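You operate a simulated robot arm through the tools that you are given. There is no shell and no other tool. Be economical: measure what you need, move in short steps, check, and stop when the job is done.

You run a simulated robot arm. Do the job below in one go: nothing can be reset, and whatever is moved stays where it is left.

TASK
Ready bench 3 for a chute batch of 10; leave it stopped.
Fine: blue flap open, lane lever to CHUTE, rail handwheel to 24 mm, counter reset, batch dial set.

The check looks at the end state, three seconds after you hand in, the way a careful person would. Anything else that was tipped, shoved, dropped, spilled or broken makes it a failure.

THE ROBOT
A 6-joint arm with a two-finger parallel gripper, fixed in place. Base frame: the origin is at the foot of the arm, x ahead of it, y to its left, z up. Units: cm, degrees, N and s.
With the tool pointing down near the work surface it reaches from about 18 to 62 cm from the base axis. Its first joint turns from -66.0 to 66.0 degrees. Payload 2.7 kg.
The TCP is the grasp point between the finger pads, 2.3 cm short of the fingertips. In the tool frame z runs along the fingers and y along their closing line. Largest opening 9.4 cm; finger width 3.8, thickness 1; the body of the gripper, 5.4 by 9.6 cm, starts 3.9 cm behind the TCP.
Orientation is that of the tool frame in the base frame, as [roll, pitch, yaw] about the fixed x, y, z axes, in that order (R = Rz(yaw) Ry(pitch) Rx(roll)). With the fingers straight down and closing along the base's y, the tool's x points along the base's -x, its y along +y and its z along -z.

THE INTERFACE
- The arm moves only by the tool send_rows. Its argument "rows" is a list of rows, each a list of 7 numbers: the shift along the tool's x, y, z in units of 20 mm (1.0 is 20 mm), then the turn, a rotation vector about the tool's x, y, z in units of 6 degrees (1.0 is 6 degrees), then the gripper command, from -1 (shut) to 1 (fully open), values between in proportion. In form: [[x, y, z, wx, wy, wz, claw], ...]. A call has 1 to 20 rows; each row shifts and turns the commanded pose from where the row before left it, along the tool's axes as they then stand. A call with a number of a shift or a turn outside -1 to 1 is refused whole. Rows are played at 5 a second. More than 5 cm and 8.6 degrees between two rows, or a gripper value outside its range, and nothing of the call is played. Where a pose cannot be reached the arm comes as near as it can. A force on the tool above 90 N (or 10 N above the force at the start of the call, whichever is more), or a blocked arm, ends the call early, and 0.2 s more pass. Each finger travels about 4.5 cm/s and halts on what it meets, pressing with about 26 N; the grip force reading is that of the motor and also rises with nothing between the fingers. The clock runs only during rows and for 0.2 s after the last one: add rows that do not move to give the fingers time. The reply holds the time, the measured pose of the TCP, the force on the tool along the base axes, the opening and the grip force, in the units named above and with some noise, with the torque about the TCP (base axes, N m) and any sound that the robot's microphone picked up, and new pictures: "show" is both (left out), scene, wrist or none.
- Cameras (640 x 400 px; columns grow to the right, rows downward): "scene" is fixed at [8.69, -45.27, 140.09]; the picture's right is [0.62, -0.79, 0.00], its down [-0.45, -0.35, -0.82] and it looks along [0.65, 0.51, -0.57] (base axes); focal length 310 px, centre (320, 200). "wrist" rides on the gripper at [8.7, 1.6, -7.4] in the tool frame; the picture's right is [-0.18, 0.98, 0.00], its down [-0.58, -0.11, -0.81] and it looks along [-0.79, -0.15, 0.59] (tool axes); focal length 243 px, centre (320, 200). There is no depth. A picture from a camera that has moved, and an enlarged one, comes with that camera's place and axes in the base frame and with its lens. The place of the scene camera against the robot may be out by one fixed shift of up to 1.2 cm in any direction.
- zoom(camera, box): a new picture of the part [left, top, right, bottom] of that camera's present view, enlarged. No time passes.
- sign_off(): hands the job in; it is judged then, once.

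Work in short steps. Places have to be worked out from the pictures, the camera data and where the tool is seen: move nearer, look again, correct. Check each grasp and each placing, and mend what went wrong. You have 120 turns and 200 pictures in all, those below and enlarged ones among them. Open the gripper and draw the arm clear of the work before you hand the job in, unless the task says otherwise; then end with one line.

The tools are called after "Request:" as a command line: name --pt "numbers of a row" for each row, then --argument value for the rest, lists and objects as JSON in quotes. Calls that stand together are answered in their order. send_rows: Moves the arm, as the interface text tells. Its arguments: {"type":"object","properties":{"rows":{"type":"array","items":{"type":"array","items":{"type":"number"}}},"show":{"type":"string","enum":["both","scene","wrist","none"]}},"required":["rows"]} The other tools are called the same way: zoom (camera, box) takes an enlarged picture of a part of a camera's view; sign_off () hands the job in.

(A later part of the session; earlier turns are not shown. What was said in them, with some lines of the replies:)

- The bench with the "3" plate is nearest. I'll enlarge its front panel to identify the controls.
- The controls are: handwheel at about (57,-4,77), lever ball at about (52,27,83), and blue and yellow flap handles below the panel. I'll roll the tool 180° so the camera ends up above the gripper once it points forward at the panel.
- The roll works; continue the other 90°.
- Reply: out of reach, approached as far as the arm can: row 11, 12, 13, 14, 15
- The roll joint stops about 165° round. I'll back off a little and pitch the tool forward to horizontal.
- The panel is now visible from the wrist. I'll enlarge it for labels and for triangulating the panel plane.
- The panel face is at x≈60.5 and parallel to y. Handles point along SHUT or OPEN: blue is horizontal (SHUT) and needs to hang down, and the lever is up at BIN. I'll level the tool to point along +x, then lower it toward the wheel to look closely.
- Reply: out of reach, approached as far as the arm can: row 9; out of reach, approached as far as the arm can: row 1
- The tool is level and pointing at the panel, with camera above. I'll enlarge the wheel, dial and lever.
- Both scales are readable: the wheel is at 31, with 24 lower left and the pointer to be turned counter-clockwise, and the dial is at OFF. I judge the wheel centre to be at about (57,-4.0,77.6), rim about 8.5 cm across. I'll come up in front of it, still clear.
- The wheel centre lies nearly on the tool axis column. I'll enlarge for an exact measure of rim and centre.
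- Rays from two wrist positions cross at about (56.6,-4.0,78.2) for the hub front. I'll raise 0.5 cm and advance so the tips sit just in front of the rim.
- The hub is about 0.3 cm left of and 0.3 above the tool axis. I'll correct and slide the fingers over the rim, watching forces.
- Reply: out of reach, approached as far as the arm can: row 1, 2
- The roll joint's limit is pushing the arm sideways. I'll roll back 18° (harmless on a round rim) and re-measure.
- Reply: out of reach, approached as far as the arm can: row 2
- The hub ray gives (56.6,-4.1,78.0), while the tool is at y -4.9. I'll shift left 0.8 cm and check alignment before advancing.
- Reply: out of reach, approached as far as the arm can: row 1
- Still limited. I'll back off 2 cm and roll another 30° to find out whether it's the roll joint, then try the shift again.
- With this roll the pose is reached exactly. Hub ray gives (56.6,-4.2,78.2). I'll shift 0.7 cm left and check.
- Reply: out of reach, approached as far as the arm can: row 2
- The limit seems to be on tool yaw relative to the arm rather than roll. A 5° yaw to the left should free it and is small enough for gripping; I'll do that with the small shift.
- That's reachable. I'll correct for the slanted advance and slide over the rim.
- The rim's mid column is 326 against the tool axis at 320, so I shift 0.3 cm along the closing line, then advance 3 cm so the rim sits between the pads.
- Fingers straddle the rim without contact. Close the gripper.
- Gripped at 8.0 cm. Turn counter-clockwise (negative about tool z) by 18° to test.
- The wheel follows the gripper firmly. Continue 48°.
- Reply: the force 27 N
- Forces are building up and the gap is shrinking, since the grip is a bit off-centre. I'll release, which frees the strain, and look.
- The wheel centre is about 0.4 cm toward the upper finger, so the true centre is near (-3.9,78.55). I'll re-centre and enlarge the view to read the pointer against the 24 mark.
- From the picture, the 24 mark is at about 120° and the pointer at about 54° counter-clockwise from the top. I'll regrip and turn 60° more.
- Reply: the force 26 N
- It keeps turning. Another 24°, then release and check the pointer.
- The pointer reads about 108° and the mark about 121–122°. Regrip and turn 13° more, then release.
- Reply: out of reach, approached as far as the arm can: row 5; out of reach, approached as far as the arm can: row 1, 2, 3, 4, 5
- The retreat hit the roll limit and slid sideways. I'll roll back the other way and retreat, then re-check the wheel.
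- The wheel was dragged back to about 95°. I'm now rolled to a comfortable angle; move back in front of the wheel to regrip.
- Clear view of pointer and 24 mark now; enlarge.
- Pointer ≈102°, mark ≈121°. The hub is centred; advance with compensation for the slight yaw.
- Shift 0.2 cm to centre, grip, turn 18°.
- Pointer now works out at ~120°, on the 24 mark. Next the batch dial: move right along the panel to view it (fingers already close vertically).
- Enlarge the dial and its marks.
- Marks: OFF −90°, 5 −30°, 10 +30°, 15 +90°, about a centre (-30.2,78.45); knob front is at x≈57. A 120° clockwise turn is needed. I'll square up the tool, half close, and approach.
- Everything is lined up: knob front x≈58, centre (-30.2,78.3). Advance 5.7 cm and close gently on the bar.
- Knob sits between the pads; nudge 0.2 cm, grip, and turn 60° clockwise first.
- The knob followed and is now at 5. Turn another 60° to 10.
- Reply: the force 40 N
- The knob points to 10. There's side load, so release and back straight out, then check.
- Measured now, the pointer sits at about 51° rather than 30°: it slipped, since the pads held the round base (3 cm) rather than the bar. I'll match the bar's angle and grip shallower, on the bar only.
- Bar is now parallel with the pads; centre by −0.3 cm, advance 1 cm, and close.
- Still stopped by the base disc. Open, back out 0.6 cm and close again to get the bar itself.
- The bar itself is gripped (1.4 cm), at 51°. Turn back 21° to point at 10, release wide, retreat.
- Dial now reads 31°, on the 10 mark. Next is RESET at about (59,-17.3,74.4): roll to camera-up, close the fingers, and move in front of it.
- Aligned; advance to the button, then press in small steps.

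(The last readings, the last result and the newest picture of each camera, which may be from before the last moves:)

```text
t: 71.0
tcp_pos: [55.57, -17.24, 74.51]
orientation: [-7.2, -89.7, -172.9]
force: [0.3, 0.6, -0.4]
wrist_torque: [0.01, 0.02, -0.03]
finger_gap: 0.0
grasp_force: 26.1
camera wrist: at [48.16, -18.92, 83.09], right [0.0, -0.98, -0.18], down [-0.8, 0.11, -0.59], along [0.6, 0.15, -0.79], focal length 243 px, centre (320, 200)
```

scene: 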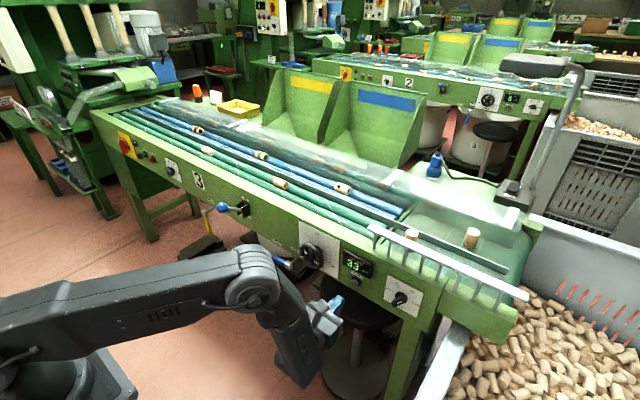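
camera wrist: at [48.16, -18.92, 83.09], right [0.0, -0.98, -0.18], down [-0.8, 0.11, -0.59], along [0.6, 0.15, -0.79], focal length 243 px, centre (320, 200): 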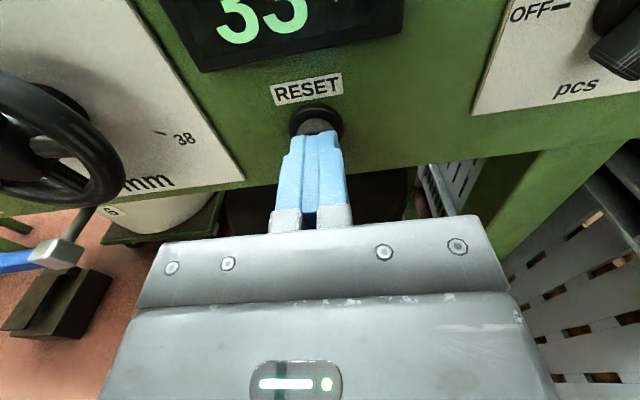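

Tips are just in front of the cap. Press in 2 mm steps.

Request:
send_rows --pt "0 0 0.1 0 0 0 -1" --pt "0 0 0.1 0 0 0 -1" --pt "0 0 0.1 0 0 0 -1" --pt "0 0 0.1 0 0 0 -1" --pt "0 0 0 0 0 0 -1" --show "wrist"

```text
t: 72.2
tcp_pos: [56.42, -17.26, 74.65]
orientation: [-11.9, -89.8, -168.3]
force: [-3.0, -1.2, -1.8]
wrist_torque: [-0.01, 0.06, 0.01]
finger_gap: 0.0
grasp_force: 26.4
heard: click
camera wrist: at [48.89, -18.94, 83.15], right [0.0, -0.98, -0.19], down [-0.8, 0.11, -0.59], along [0.6, 0.15, -0.79], focal length 243 px, centre (320, 200)
```

wrist: 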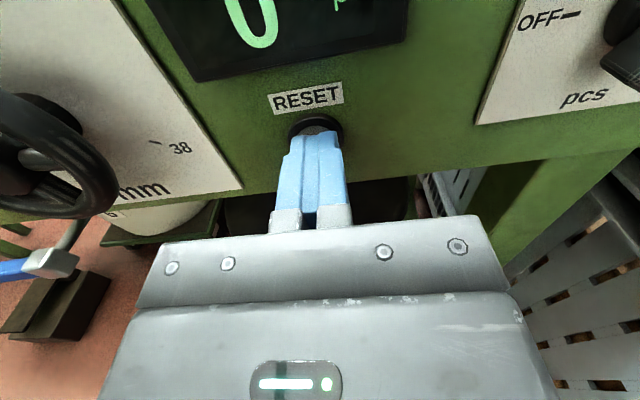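

Click heard and the counter reads 0. Retreat, yaw 22° left, and move over in front of the blue handle for a closer look.

Request:
send_rows --pt "0 0 -0.9 0 0 0 -1" --pt "0 0 -0.9 0 0 0 -1" --pt "0 0 -0.9 0 0 0 -1" --pt "0 0 -0.9 0 0 0 -1" --pt "0 0 -0.9 0 0 0 -1" --pt "0 0 -0.9 0 0 0 -1" --pt "0 0 0 1 0 0 -1" --pt "0 0 0 1 0 0 -1" --pt "0 0 0 1 0 0 -1" --pt "0 0 0 0.7 0 0 -1" --show "none"

Request:
send_rows --pt "0.1 -1 0.4 0 0 0 -1" --pt "0.1 -1 0.4 0 0 0 -1" --pt "0.1 -1 0.4 0 0 0 -1" --pt "0.1 -1 0.4 0 0 0 -1" --pt "0.1 -1 0.4 0 0 0 -1" --pt "0.1 -1 0.4 0 0 0 -1" --pt "0.1 -1 0.4 0 0 0 -1" --pt "0.1 -1 0.4 0 0 0 -1" --pt "0 -1 0.4 0 0 0 -1" --pt "0 -1 0.4 0 0 0 -1" --pt "0 -1 0.4 0 0 0 -1" --pt "0 -1 0.4 0 0 0 -1" --pt "0 0 0 0 0 0 -1"

```text
t: 74.4
tcp_pos: [45.64, -17.22, 74.49]
orientation: [22.7, -89.6, 179.6]
force: [0.0, 0.0, 0.3]
wrist_torque: [-0.01, -0.01, 0.01]
finger_gap: 0.0
grasp_force: 25.8
```

```text
t: 77.2
tcp_pos: [45.59, 8.56, 76.2]
orientation: [16.8, -89.8, -174.6]
force: [0.5, 0.0, -0.2]
wrist_torque: [0.02, 0.02, -0.03]
finger_gap: 0.0
grasp_force: 26.3
camera wrist: at [39.24, 4.21, 84.69], right [0.37, -0.91, -0.18], down [-0.78, -0.2, -0.59], along [0.5, 0.36, -0.79], focal length 243 px, centre (320, 200)
```

scene: 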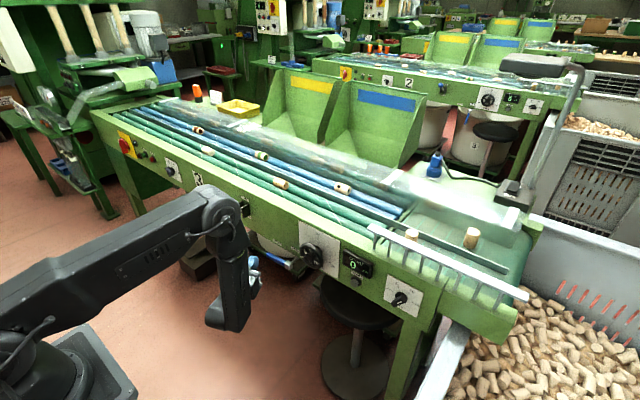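
wrist: 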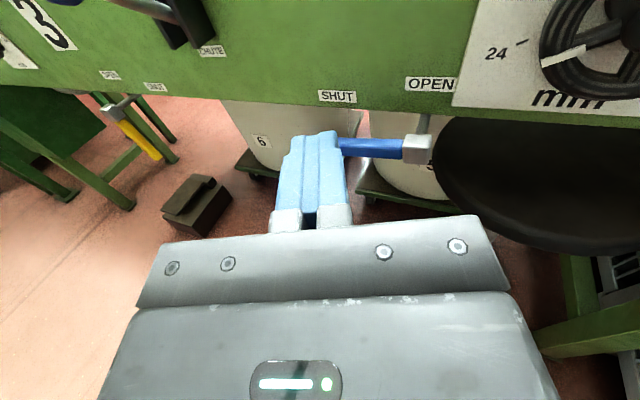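

I judge the blue handle's pivot cube at (56.8,5.2,68.6) with the bar running left to y≈15. I'll go above the bar's outer part with closed fingers, short of the panel face.

Request:
send_rows --pt "0 0.04 1 0 0 0 -1" --pt "0 0.04 1 0 0 0 -1" --pt "0 0.04 1 0 0 0 -1" --pt "-0.3 0.04 1 0 0 0 -1" --pt "-0.5 0.04 0.7 0 0 0 -1" --pt "-0.5 0.02 0.6 0 0 0 -1" --pt "0 0 0 0 0 0 -1"

Request:
zoom --camera "scene" --box '[230, 210, 350, 300]'

```text
t: 78.8
tcp_pos: [55.49, 12.15, 73.8]
orientation: [13.4, -89.8, -171.4]
force: [0.1, -0.1, -0.2]
wrist_torque: [0.03, 0.03, 0.0]
finger_gap: 0.01
grasp_force: 25.6
camera wrist: at [49.06, 7.8, 82.31], right [0.37, -0.91, -0.18], down [-0.78, -0.2, -0.59], along [0.5, 0.36, -0.79], focal length 243 px, centre (320, 200)
```

scene: 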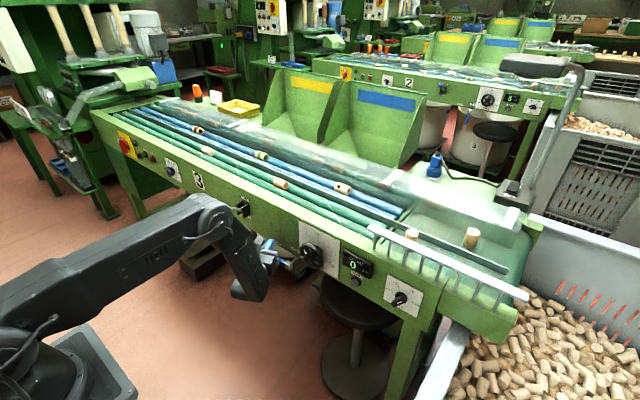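
wrist: 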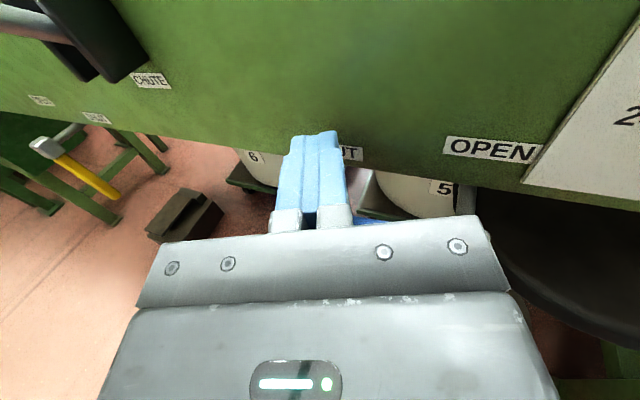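

```text
4.44 times, centred on (290, 255) of scene
camera zoom: at [8.69, -45.27, 140.09], right [0.62, -0.79, 0.0], down [-0.45, -0.35, -0.82], along [0.65, 0.51, -0.57], focal length 1378 px, centre (453, -44)
```

zoom: 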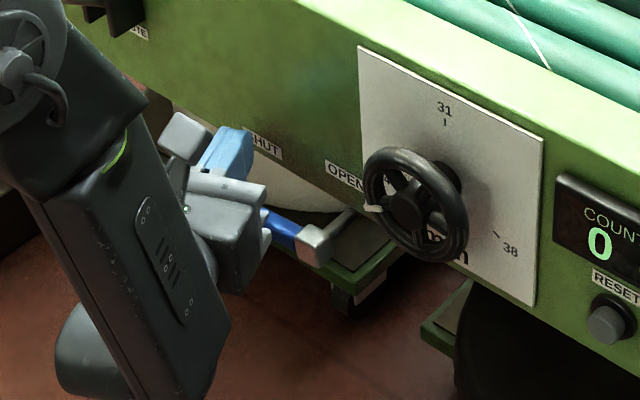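

Fingers are above the bar. Push down to about 30°.

Request:
send_rows --pt "-0.7 0 0 0 0 0 -1" --pt "-0.6 0 0 0 0 0 -1" --pt "-0.5 0 0 0 0 0 -1" --pt "-0.5 0 0 0 0 0 -1" --pt "-0.5 0 0 0 0 0 -1" --pt "-0.3 0 0 0 0 0 -1" --pt "0 0 0 0 0 0 -1"

Request:
zoom --camera "scene" --box '[230, 210, 350, 300]'

```text
t: 80.4
tcp_pos: [55.55, 12.19, 67.37]
orientation: [15.7, -89.7, -173.7]
force: [-0.2, 0.0, 0.0]
wrist_torque: [0.01, 0.01, -0.04]
finger_gap: 0.0
grasp_force: 26.5
camera wrist: at [49.13, 7.84, 76.0], right [0.37, -0.91, -0.18], down [-0.79, -0.2, -0.59], along [0.5, 0.36, -0.79], focal length 243 px, centre (320, 200)
```

scene: 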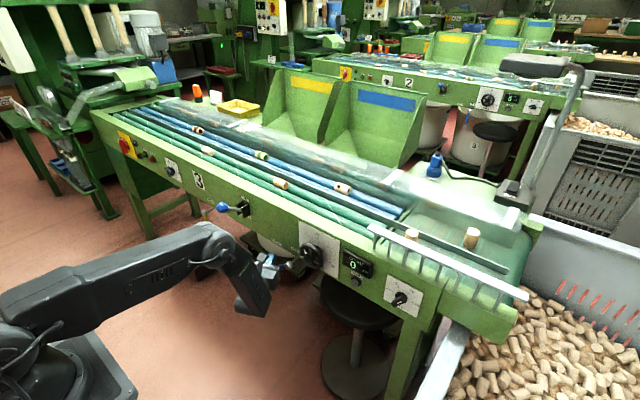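
wrist: 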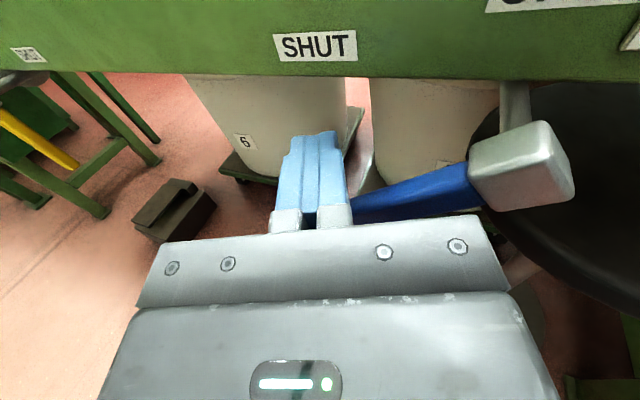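

```text
4.44 times, centred on (290, 255) of scene
camera zoom: at [8.69, -45.27, 140.09], right [0.62, -0.79, 0.0], down [-0.45, -0.35, -0.82], along [0.65, 0.51, -0.57], focal length 1378 px, centre (453, -44)
```

zoom: 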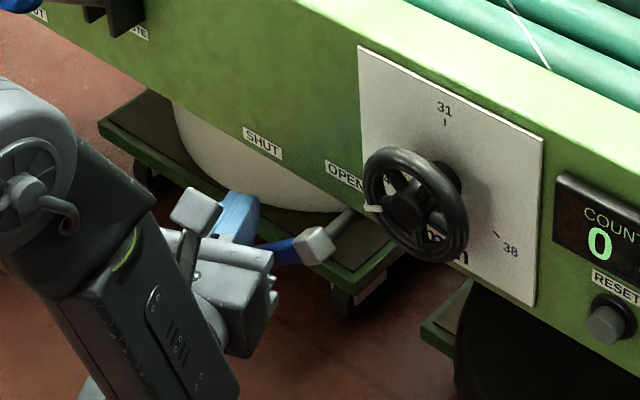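

The bar follows with no resistance. Continue along the arc toward vertical.

Request:
send_rows --pt "-0.6 0.2 -0.08 0 0 0 -1" --pt "-0.6 0.2 -0.08 0 0 0 -1" --pt "-0.6 0.2 -0.08 0 0 0 -1" --pt "-0.4 0.42 -0.17 0 0 0 -1" --pt "-0.35 0.42 -0.17 0 0 0 -1" --pt "-0.2 0.45 -0.18 0 0 0 -1" --pt "0 0 0 0 0 0 -1"

Request:
zoom --camera "scene" --box '[230, 210, 350, 300]'

```text
t: 82.0
tcp_pos: [55.6, 8.03, 61.99]
orientation: [14.9, -89.7, -172.8]
force: [-0.2, 0.6, 0.3]
wrist_torque: [-0.01, 0.03, 0.02]
finger_gap: 0.02
grasp_force: 26.5
camera wrist: at [49.2, 3.71, 70.5], right [0.37, -0.91, -0.18], down [-0.78, -0.2, -0.59], along [0.5, 0.36, -0.79], focal length 243 px, centre (320, 200)
```

scene: 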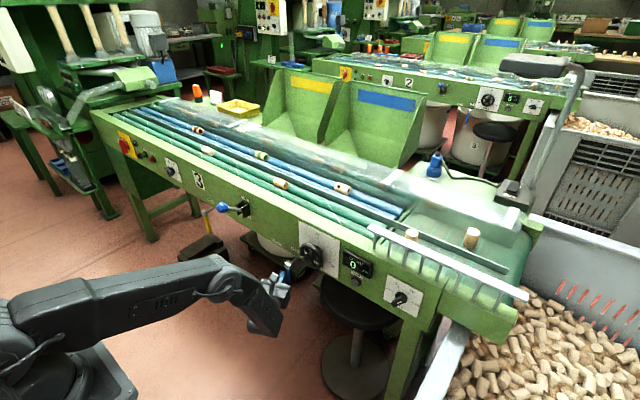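
wrist: 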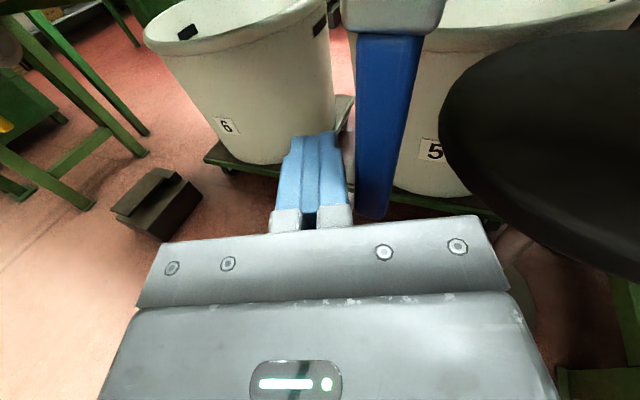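

```text
4.44 times, centred on (290, 255) of scene
camera zoom: at [8.69, -45.27, 140.09], right [0.62, -0.79, 0.0], down [-0.45, -0.35, -0.82], along [0.65, 0.51, -0.57], focal length 1378 px, centre (453, -44)
```

zoom: 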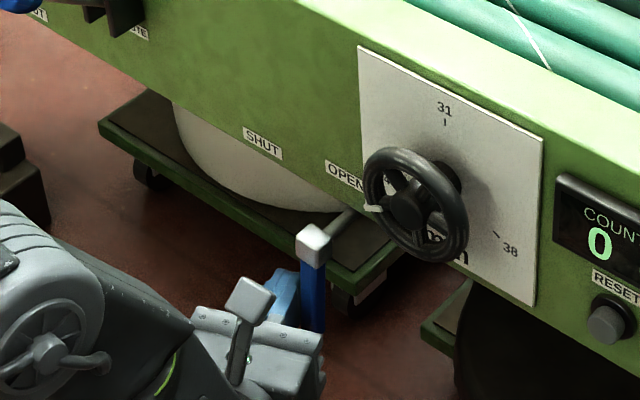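

The blue handle now hangs vertical under OPEN and the finger isn't touching it. Back off, rise, yaw further left, and look at the lane lever.

Request:
send_rows --pt "0 0 -1 0 0 0 -1" --pt "0 0 -1 0 0 0 -1" --pt "0 0 -1 0 0 0 -1" --pt "0 0 -1 0 0 0 -1" --pt "0 0 -1 0 0 0 -1" --pt "0 0 -1 0 0 0 -1" --pt "1 0 0 1 0 0 -1" --pt "1 0 0 1 0 0 -1" --pt "1 0 0 1 0 0 -1" --pt "1 0 0 0 0 0 -1" --pt "1 0 0 0 0 0 -1" --pt "1 0 0 0 0 0 -1" --pt "1 0 0 0 0 0 -1" --pt "1 0 0 0 0 0 -1" --pt "1 0 0 0 0 0 -1" --pt "1 0 0 0 0 0 -1" --pt "1 0 0 0 0 0 -1" --pt "1 0 0 0 0 0 -1" --show "wrist"

```text
t: 85.8
tcp_pos: [44.38, 3.43, 85.99]
orientation: [29.2, -89.7, -169.1]
force: [0.3, -0.6, 0.0]
wrist_torque: [0.02, 0.0, -0.01]
finger_gap: 0.0
grasp_force: 26.1
camera wrist: at [39.55, -2.58, 94.57], right [0.63, -0.75, -0.18], down [-0.68, -0.44, -0.59], along [0.36, 0.5, -0.79], focal length 243 px, centre (320, 200)
```

wrist: 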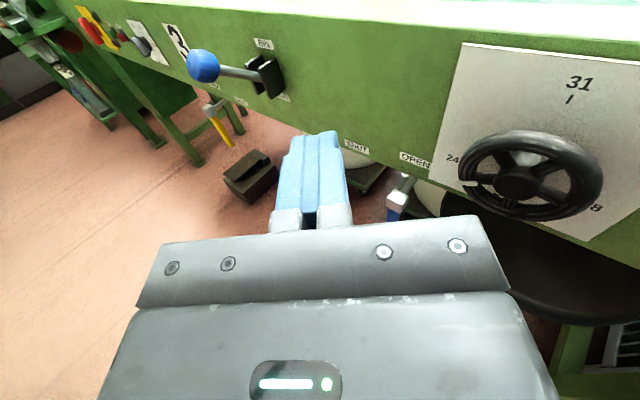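

Ball at about (51.7,28,83.5), pivot about (59.5,28,79.3), lever tilted up to BIN. Go above the ball with closed fingers.

Request:
send_rows --pt "0.9 -0.6 0.9 0 0 0 -1" --pt "0.9 -0.6 0.9 0 0 0 -1" --pt "0.9 -0.6 0.9 0 0 0 -1" --pt "0 -0.6 0.9 0 0 0 -1" --pt "0 -0.6 0.9 0 0 0 -1" --pt "0 -0.6 0.9 0 0 0 -1" --pt "0 -0.6 0.9 0 0 0 -1" --pt "0 -0.6 0.9 0 0 0 -1" --pt "0 -0.6 0.9 0 0 0 -1" --pt "0 -0.6 0.9 0 0 0 -1" --pt "0 -0.6 0.9 0 0 0 -1" --pt "0 -0.5 0.7 0 0 0 -1" --pt "0 0 0 0 0 0 -1"

Request:
zoom --camera "scene" --box '[170, 160, 290, 250]'

```text
t: 88.6
tcp_pos: [51.58, 28.26, 91.26]
orientation: [34.4, -89.8, -174.2]
force: [-0.5, 0.4, 1.1]
wrist_torque: [-0.01, 0.01, 0.0]
finger_gap: 0.03
grasp_force: 26.3
camera wrist: at [46.8, 22.05, 99.84], right [0.63, -0.75, -0.18], down [-0.68, -0.44, -0.59], along [0.36, 0.49, -0.79], focal length 243 px, centre (320, 200)
```

scene: 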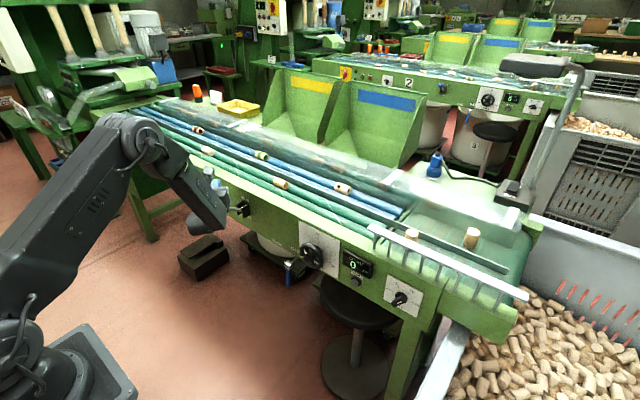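
wrist: 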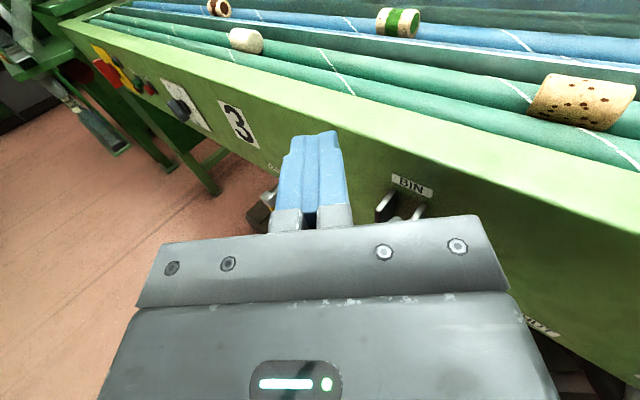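

```text
4.44 times, centred on (230, 205) of scene
camera zoom: at [8.69, -45.27, 140.09], right [0.62, -0.79, 0.0], down [-0.44, -0.35, -0.82], along [0.65, 0.51, -0.57], focal length 1378 px, centre (720, 178)
```

zoom: 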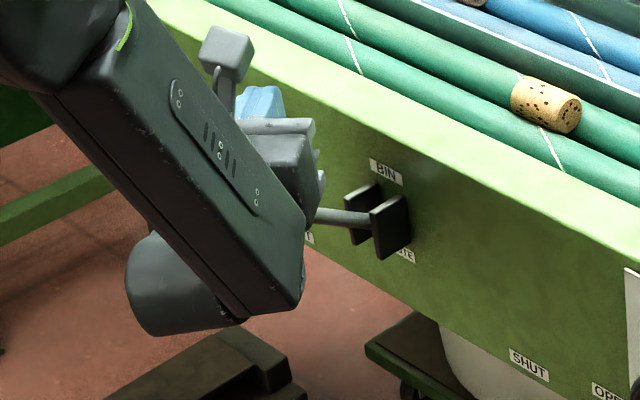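

Descend onto the ball and push down in small steps, first to mid-travel.

Request:
send_rows --pt "-0.8 0 0 0 0 0 -1" --pt "-0.8 0 0 0 0 0 -1" --pt "-0.5 0 0 0 0 0 -1" --pt "-0.4 0 0 0 0 0 -1" --pt "-0.4 0 0 0 0 0 -1" --pt "-0.4 0 0 0 0 0 -1" --pt "-0.4 0 0 0 0 0 -1" --pt "0 0 0 0 0 0 -1"

Request:
zoom --camera "scene" --box '[170, 160, 290, 250]'

```text
t: 90.4
tcp_pos: [51.49, 28.11, 83.92]
orientation: [39.4, -89.7, -179.1]
force: [-0.3, -0.5, -1.0]
wrist_torque: [0.03, 0.0, -0.02]
finger_gap: 0.01
grasp_force: 25.7
camera wrist: at [46.67, 21.96, 92.42], right [0.63, -0.75, -0.18], down [-0.68, -0.44, -0.58], along [0.36, 0.49, -0.79], focal length 243 px, centre (320, 200)
```

scene: 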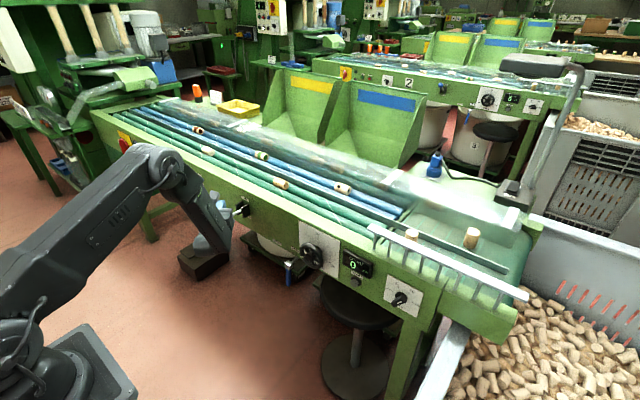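
wrist: 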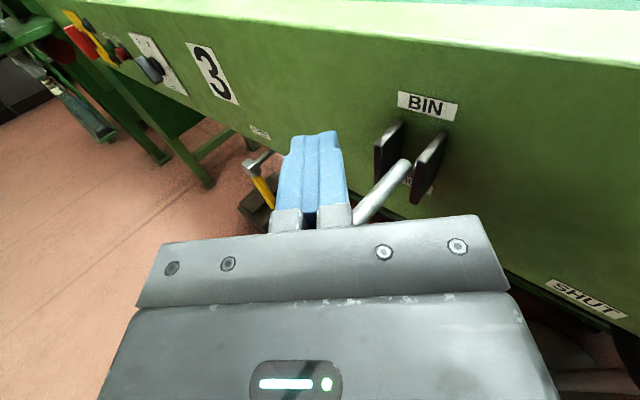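

```text
4.44 times, centred on (230, 205) of scene
camera zoom: at [8.69, -45.27, 140.09], right [0.62, -0.79, 0.0], down [-0.45, -0.35, -0.82], along [0.65, 0.51, -0.57], focal length 1378 px, centre (720, 178)
```

zoom: 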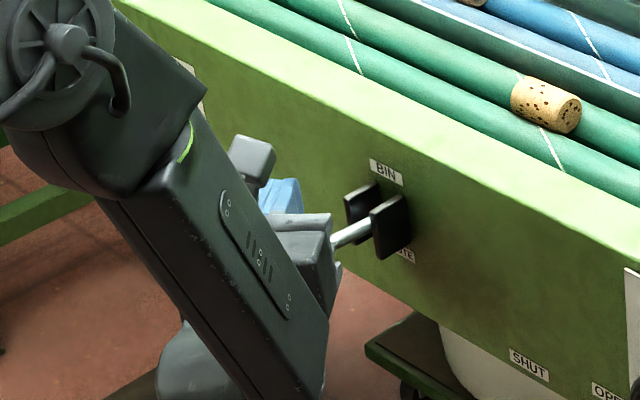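

The lever is moving down. Continue in small steps.

Request:
send_rows --pt "-0.4 0 0 0 0 0 -1" --pt "-0.4 0 0 0 0 0 -1" --pt "-0.4 0 0 0 0 0 -1" --pt "-0.4 0 0 0 0 0 -1" --pt "-0.3 0 0 0 0 0 -1" --pt "-0.3 0 0 0 0 0 -1" --pt "0 0 0 0 0 0 -1"

Request:
zoom --camera "scene" --box '[170, 160, 290, 250]'

Request:
zoom --camera "wrist" --box '[280, 60, 480, 220]'

```text
t: 92.0
tcp_pos: [51.35, 28.02, 79.56]
orientation: [37.9, -89.6, -177.7]
force: [0.1, 0.8, -0.5]
wrist_torque: [-0.01, 0.01, 0.0]
finger_gap: 0.0
grasp_force: 26.1
camera wrist: at [46.65, 21.88, 88.08], right [0.63, -0.75, -0.18], down [-0.68, -0.44, -0.58], along [0.36, 0.49, -0.79], focal length 243 px, centre (320, 200)
```

scene: 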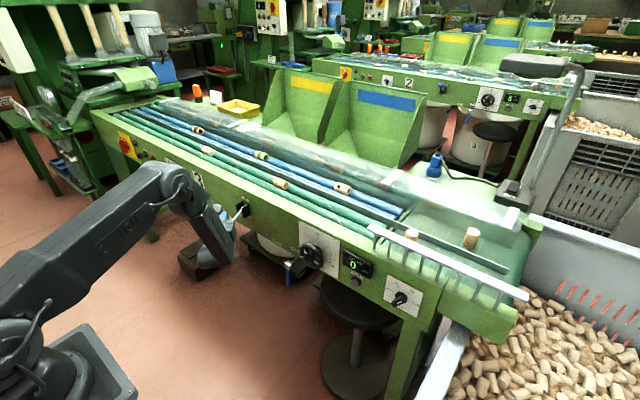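
wrist: 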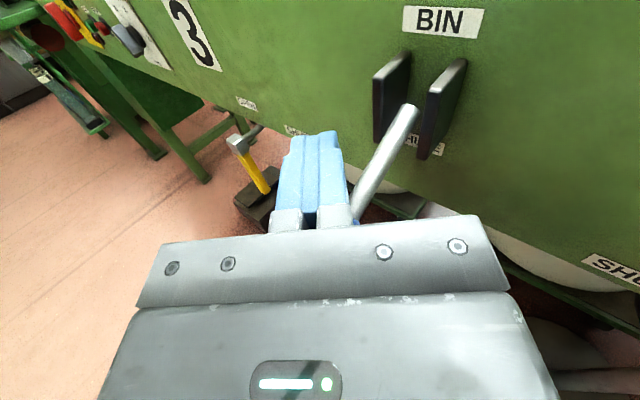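

```text
4.44 times, centred on (230, 205) of scene
camera zoom: at [8.69, -45.27, 140.09], right [0.62, -0.79, 0.0], down [-0.45, -0.35, -0.82], along [0.65, 0.51, -0.57], focal length 1378 px, centre (720, 178)
```

zoom: 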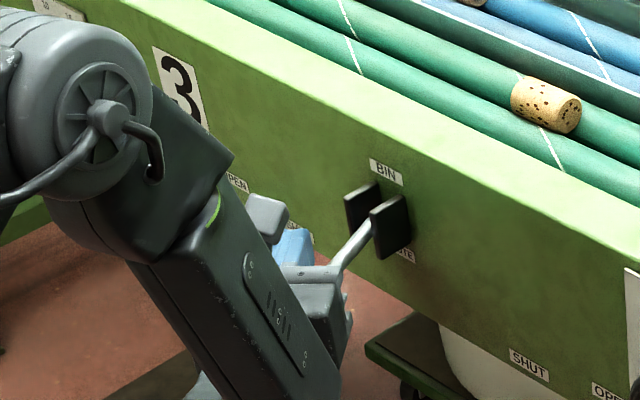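

```text
2.50 times, centred on (380, 140) of wrist
camera zoom: at [46.65, 21.88, 88.08], right [0.63, -0.75, -0.18], down [-0.68, -0.44, -0.58], along [0.36, 0.49, -0.79], focal length 606 px, centre (170, 350)
```

zoom: 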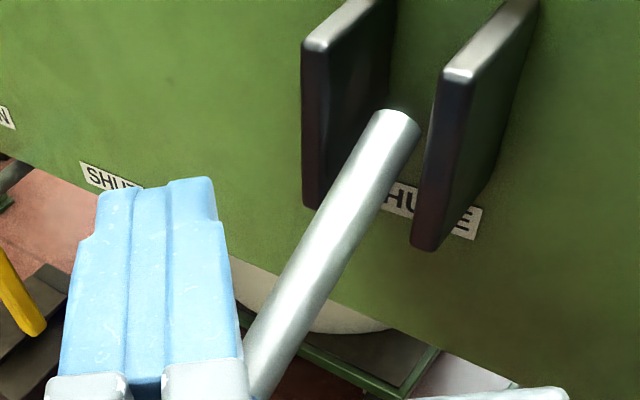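

Lever has passed horizontal and points down. Push a bit further to feel for the stop.

Request:
send_rows --pt "-0.25 0 0 0 0 0 -1" --pt "-0.25 0 0 0 0 0 -1" --pt "-0.25 0 0 0 0 0 -1" --pt "0 0 0 0 0 0 -1"

Request:
zoom --camera "scene" --box '[170, 160, 290, 250]'

```text
t: 93.0
tcp_pos: [51.55, 28.17, 78.21]
orientation: [23.7, -89.3, -163.5]
force: [-10.2, -3.5, 18.4]
wrist_torque: [-0.29, 0.11, -0.13]
finger_gap: 0.0
grasp_force: 25.7
camera wrist: at [46.78, 21.96, 86.71], right [0.64, -0.75, -0.18], down [-0.68, -0.43, -0.59], along [0.36, 0.5, -0.79], focal length 243 px, centre (320, 200)
```

scene: 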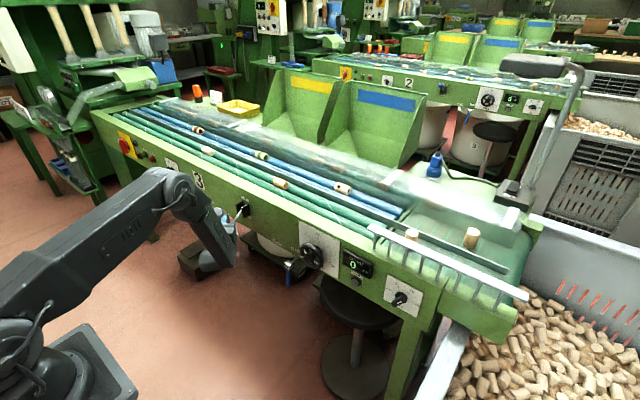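
wrist: 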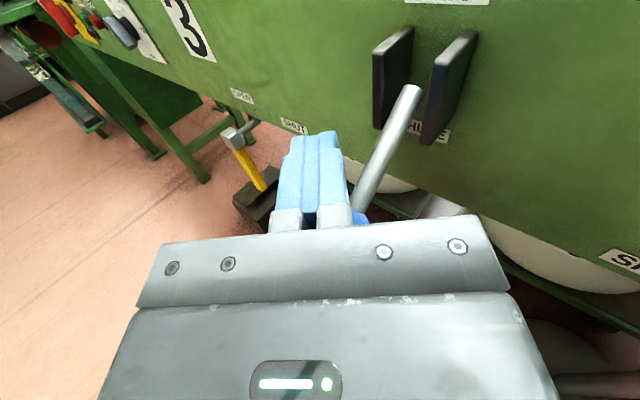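

```text
4.44 times, centred on (230, 205) of scene
camera zoom: at [8.64, -45.29, 140.08], right [0.62, -0.79, 0.0], down [-0.44, -0.35, -0.82], along [0.65, 0.51, -0.57], focal length 1378 px, centre (720, 178)
```

zoom: 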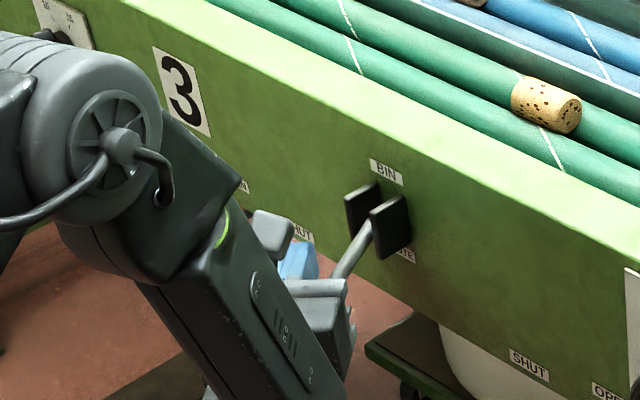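

The stop is felt (18 N), so the lever is at its lower end. Lift off and retreat, then inspect everything.

Request:
send_rows --pt "0.5 0 0 0 0 0 -1" --pt "1 0 0 0 0 0 -1" --pt "1 0 0 0 0 0 -1" --pt "1 0 0 0 0 0 -1" --pt "1 0 -0.5 0 0 0 -1" --pt "1 0 -1 0 0 0 -1" --pt "1 0 -1 0 0 0 -1" --pt "0 0 -1 0 0 0 -1" --pt "0 0 -1 0 0 0 0" --pt "0 0 -1 0 0 0 1" --pt "0 0 -1 0 0 0 1" --pt "0 0 -1 0 0 0 1" --pt "0 0 -1 0 0 0 1"

Request:
zoom --camera "scene" --box '[170, 170, 290, 260]'

Request:
zoom --camera "scene" --box '[270, 220, 350, 280]'

Request:
zoom --camera "scene" --box '[340, 240, 440, 315]'

Request:
zoom --camera "wrist" --box '[0, 0, 640, 400]'

```text
t: 95.8
tcp_pos: [38.44, 17.14, 90.84]
orientation: [32.2, -89.7, -172.2]
force: [-0.6, 0.4, 0.3]
wrist_torque: [0.0, -0.01, 0.02]
finger_gap: 9.41
grasp_force: 0.3
camera wrist: at [33.61, 11.05, 99.51], right [0.63, -0.75, -0.18], down [-0.68, -0.44, -0.59], along [0.36, 0.5, -0.79], focal length 243 px, centre (320, 200)
```

scene: 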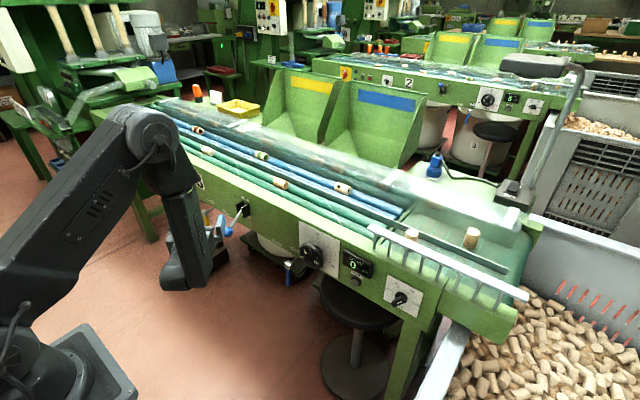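
wrist: 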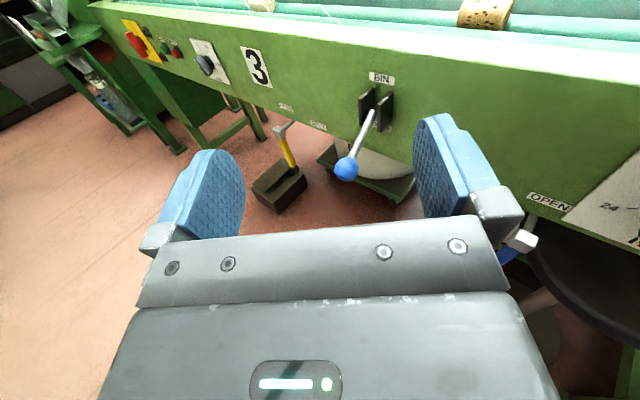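

```text
4.44 times, centred on (230, 215) of scene
camera zoom: at [8.69, -45.27, 140.09], right [0.62, -0.79, 0.0], down [-0.45, -0.35, -0.82], along [0.65, 0.51, -0.57], focal length 1378 px, centre (720, 133)
```

zoom: 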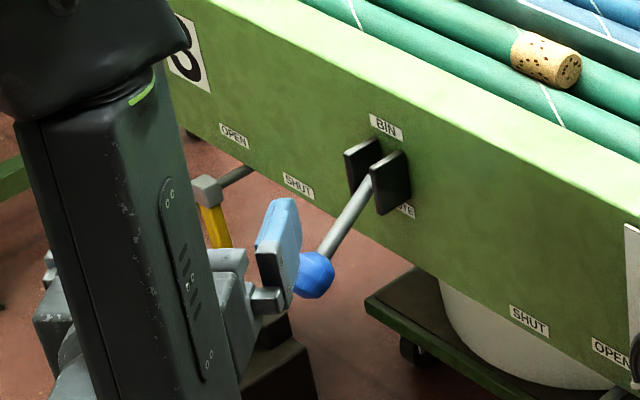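

```text
6.67 times, centred on (310, 250) of scene
camera zoom: at [8.69, -45.27, 140.09], right [0.62, -0.79, 0.0], down [-0.45, -0.35, -0.82], along [0.65, 0.51, -0.57], focal length 2068 px, centre (387, -133)
```

zoom: 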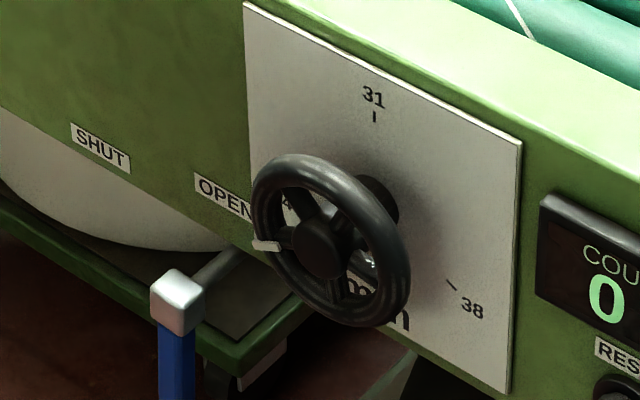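

```text
5.33 times, centred on (390, 278) of scene
camera zoom: at [8.69, -45.27, 140.09], right [0.62, -0.79, 0.0], down [-0.45, -0.35, -0.82], along [0.65, 0.51, -0.57], focal length 1654 px, centre (-53, -213)
```

zoom: 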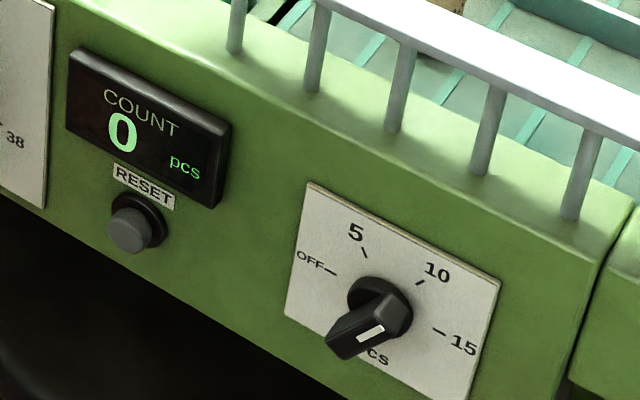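

```text
1.00 times, centred on (320, 200) of wrist (not enlarged: the box is as wide or as high as the picture)
camera zoom: at [33.61, 11.05, 99.51], right [0.63, -0.75, -0.18], down [-0.68, -0.44, -0.59], along [0.36, 0.5, -0.79], focal length 243 px, centre (320, 200)
```

zoom: 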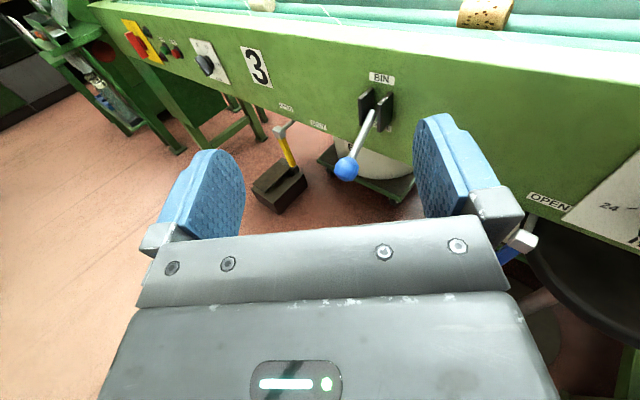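

Lever is down at CHUTE, counter 0, dial at 10, blue handle open. I want one more frontal check of the wheel pointer, so I'll move in front of it well clear of the panel.

Request:
send_rows --pt "-0.3 0.8 -1 0 0 0 1" --pt "-0.3 0.8 -1 0 0 0 1" --pt "-0.3 0.8 -1 0 0 0 1" --pt "-0.3 0.9 -1 0 0 0 1" --pt "-0.3 0.8 -0.9 0 0 0 1" --pt "-0.3 0.9 -1 0 0 0 1" --pt "-0.3 0.8 -1 0 0 0 1" --pt "-0.3 0.9 -1 0 0 0 1" --pt "-0.2 0.8 -1 0 0 0 1" --pt "0 0 0 -1 0 0 1" --pt "0 0 0 -1 0 0 1" --pt "0 0 0 -1 0 0 1" --pt "0 0 0 -1 0 0 1" --pt "0 0 0 -1 0 0 1" --pt "0 0 0 0 1 0 1" --pt "0 0 0 0 1 0 1" --pt "0 0 0 0 1 0 1" --pt "0 0 0 0 1 0 1" --pt "0 0 0 0 1 0 1" --pt "0 0 0 0 0 0 1"

```text
t: 100.0
tcp_pos: [43.69, -15.05, 88.74]
orientation: [0.4, -61.0, -169.9]
force: [-0.3, -0.6, -0.5]
wrist_torque: [-0.02, 0.0, 0.01]
finger_gap: 9.39
grasp_force: 0.1
out of reach, approached as far as the arm can: row 17, 18, 19
camera wrist: at [33.24, -18.69, 92.71], right [0.27, -0.95, -0.16], down [-0.44, 0.03, -0.9], along [0.86, 0.31, -0.41], focal length 243 px, centre (320, 200)
```

scene: 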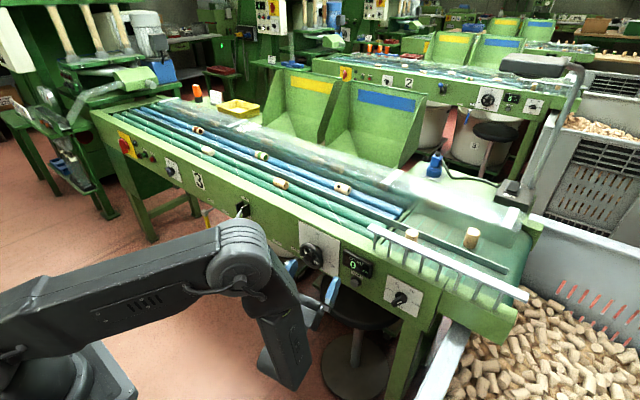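
wrist: 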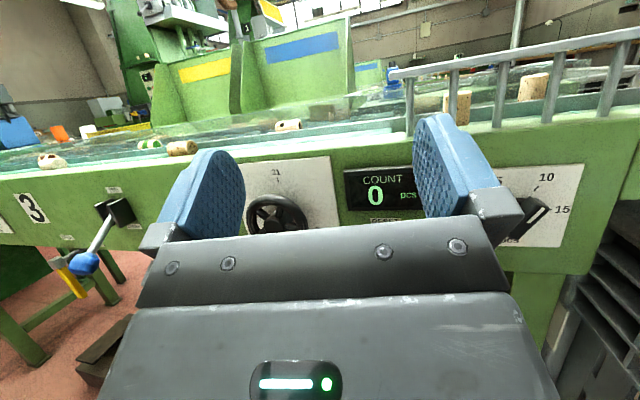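

Pitched a little too far; back down 24° so the wheel appears above the gripper.

Request:
send_rows --pt "0 0 -0.5 0 -1 0 1" --pt "0 0 -0.5 0 -1 0 1" --pt "0 0 0 0 -1 0 1" --pt "0 0 0 0 -1 0 1" --pt "0 0 0 0 0 0 1" --show "wrist"

```text
t: 101.2
tcp_pos: [41.81, -15.32, 87.88]
orientation: [0.0, -83.8, -169.9]
force: [0.8, 0.9, 0.2]
wrist_torque: [0.0, -0.01, 0.0]
finger_gap: 9.38
grasp_force: 0.1
camera wrist: at [33.73, -18.49, 95.6], right [0.19, -0.96, -0.18], down [-0.75, -0.02, -0.67], along [0.64, 0.26, -0.72], focal length 243 px, centre (320, 200)
```

wrist: 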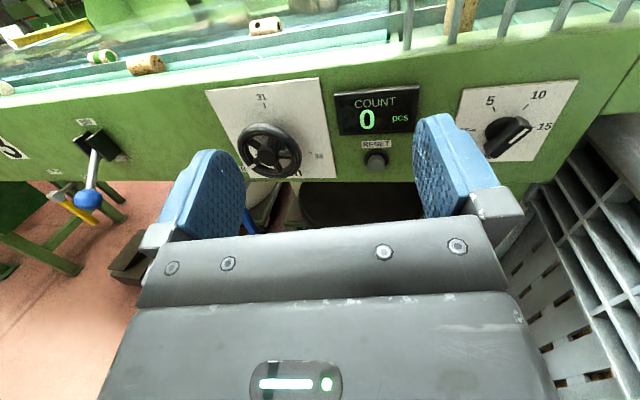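

The 24 mark is hidden from here. I'll roll so the camera sits on the wheel's axis, where the angle can be read directly without parallax.

Request:
send_rows --pt "0 0 0 0 -1 0 1" --pt "0 0 0 1 0 0 1" --pt "0 0 0 0.7 0 0 1" --pt "0 0 0 0 0 -1 1" --pt "0 0 0 0 0 -1 1" --pt "0 0 0 0 0 -1 1" --pt "0 0 0 0 0 -1 1" --pt "0 0 0 0 0 -1 1" --pt "0 0 0 0 0 -1 1" --pt "0 0 0 0 0 -1 1" --pt "0 0 0 0 0 -1 1" --pt "0 0 0 0 0 -1 1" --pt "0 0 0 0 0 -1 1" --pt "0 0 0 0 0 -1 1" --pt "0 0 0 0 0 -1 1" --pt "0 0 0 0 0 -1 1" --pt "0 0 0 0 0 -1 1" --pt "0 0 0 0 0 -1 1" --show "none"

Request:
send_rows --pt "0.4 -1 0.4 0 0 0 1" --pt "0.4 -1 0.4 0 0 0 1" --pt "0.4 -1 0.4 0 0 0 1" --pt "0.4 -1 0.4 0 0 0 1" --pt "0.4 -1 0.4 0 0 0 1" --pt "0.1 -0.5 0.3 0 0 0 1" --pt "0 0 0 0 0 0 1" --show "wrist"

```text
t: 105.0
tcp_pos: [41.67, -15.21, 87.85]
orientation: [89.6, 0.2, 110.3]
force: [0.6, -1.2, 0.4]
wrist_torque: [0.04, 0.02, -0.01]
finger_gap: 9.39
grasp_force: 0.1
```

```text
t: 106.6
tcp_pos: [44.65, -9.68, 76.77]
orientation: [89.7, 0.1, 110.2]
force: [-0.4, -0.2, 0.1]
wrist_torque: [-0.01, -0.02, 0.0]
finger_gap: 9.4
grasp_force: 0.0
camera wrist: at [34.64, -4.2, 78.29], right [0.06, -0.17, 0.98], down [-0.55, -0.83, -0.11], along [0.83, -0.54, -0.14], focal length 243 px, centre (320, 200)
```

wrist: 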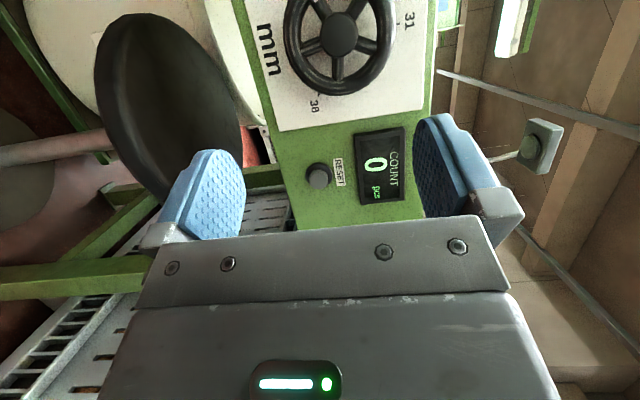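

The camera is on axis but the wheel is cut off at the top; yaw another 15° left and shift to stay on axis.

Request:
send_rows --pt "0 0 0 0 1 0 1" --pt "0 0 0 0 1 0 1" --pt "0 0 0 0 0.5 0 1" --pt "0.7 0 0.8 0 0 0 1" --pt "0 0 0.5 0 0 0 1" --pt "0 0 0 0 0 0 1" --show "wrist"

Request:
zoom --camera "wrist" --box '[240, 0, 440, 150]'

```text
t: 108.0
tcp_pos: [46.04, -7.18, 76.93]
orientation: [89.7, 0.2, 125.4]
force: [0.1, 0.6, 0.4]
wrist_torque: [0.02, 0.01, -0.04]
finger_gap: 9.37
grasp_force: 0.0
camera wrist: at [34.87, -4.52, 78.34], right [0.1, -0.15, 0.98], down [-0.32, -0.94, -0.11], along [0.94, -0.3, -0.14], focal length 243 px, centre (320, 200)
```

wrist: 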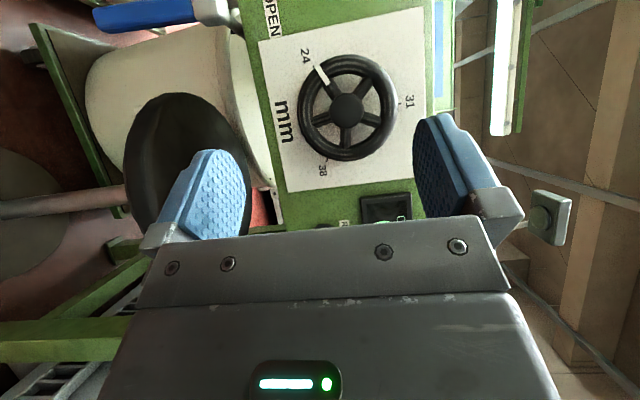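

```text
2.67 times, centred on (340, 75) of wrist
camera zoom: at [34.87, -4.52, 78.34], right [0.1, -0.15, 0.98], down [-0.32, -0.94, -0.11], along [0.94, -0.3, -0.14], focal length 647 px, centre (267, 533)
```

zoom: 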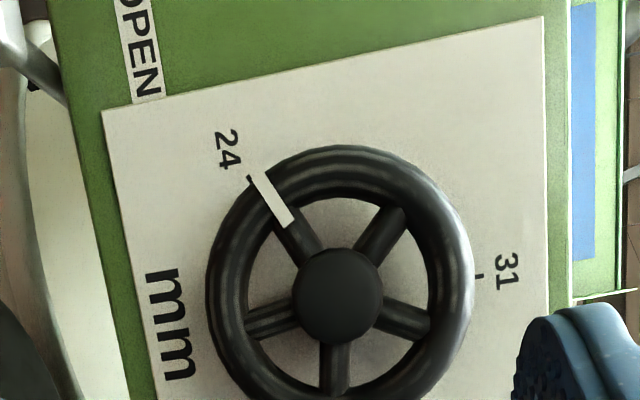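

From the axis the pointer lies on the 24 mark (within about 3°, ~0.2 mm). Now draw the arm back and up, and take a last look.

Request:
send_rows --pt "0 0 -1 0 0 0 1" --pt "0 0 -1 0 0 0 1" --pt "0 0 -1 0 0 0 1" --pt "0 0 -1 0 0 0 1" --pt "0 1 0 0 0 0 1" --pt "0 1 0 0 0 0 1" --pt "0 1 0 0 0 0 1" --pt "0 1 0 0 0 0 1" --pt "0 1 0 0 0 0 1" --pt "0 1 0 0 0 0 1" --pt "0 1 0 0 0 0 1" --pt "0 1 0 0 0 0 1" --pt "0 0 0 0 0 0 1"

Request:
zoom --camera "scene" --box '[190, 180, 430, 330]'

Request:
zoom --camera "scene" --box '[90, 90, 250, 190]'

```text
t: 110.8
tcp_pos: [39.25, -11.81, 92.74]
orientation: [89.7, 0.1, 125.2]
force: [0.3, 0.7, -0.7]
wrist_torque: [0.03, -0.02, 0.0]
finger_gap: 9.39
grasp_force: 0.1
camera wrist: at [28.14, -9.18, 94.28], right [0.1, -0.15, 0.98], down [-0.32, -0.94, -0.11], along [0.94, -0.3, -0.14], focal length 243 px, centre (320, 200)
```

scene: 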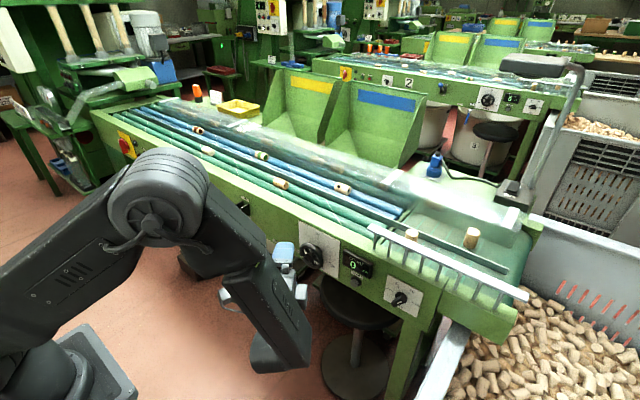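
wrist: 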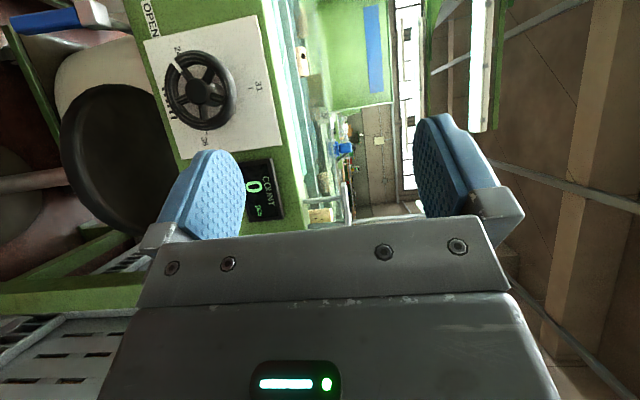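

```text
2.67 times, centred on (310, 255) of scene
camera zoom: at [8.69, -45.27, 140.09], right [0.62, -0.79, 0.0], down [-0.45, -0.35, -0.82], along [0.65, 0.51, -0.57], focal length 827 px, centre (347, 53)
```

zoom: 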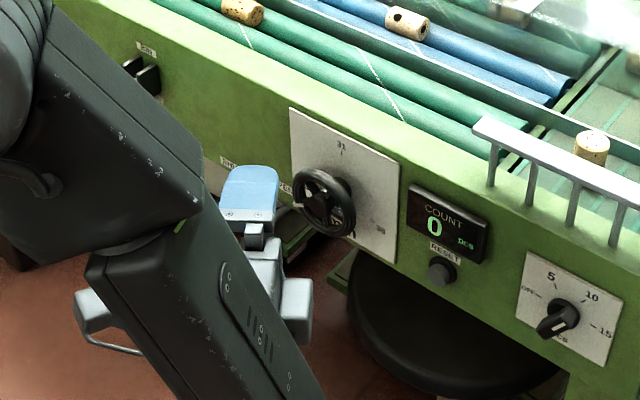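

```text
4.00 times, centred on (170, 140) of scene
camera zoom: at [8.69, -45.27, 140.09], right [0.62, -0.79, 0.0], down [-0.45, -0.35, -0.82], along [0.65, 0.51, -0.57], focal length 1241 px, centre (920, 440)
```

zoom: 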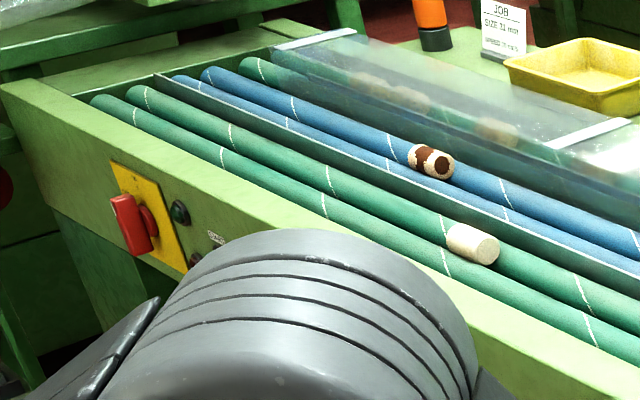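

All the settings check out: blue handle open, lever down at CHUTE, wheel at 24, counter 0, dial at 10. The corks haven't moved, the start control was never touched, and the arm is clear with the gripper open.

Request:
sign_off

```text
The job is handed in.
```

Bench 3 is set for a chute batch of 10 and left stopped: blue flap open, lane lever at CHUTE, rail handwheel at 24 mm (pointer within about 0.2 mm of the mark), counter at 0, batch dial at 10.
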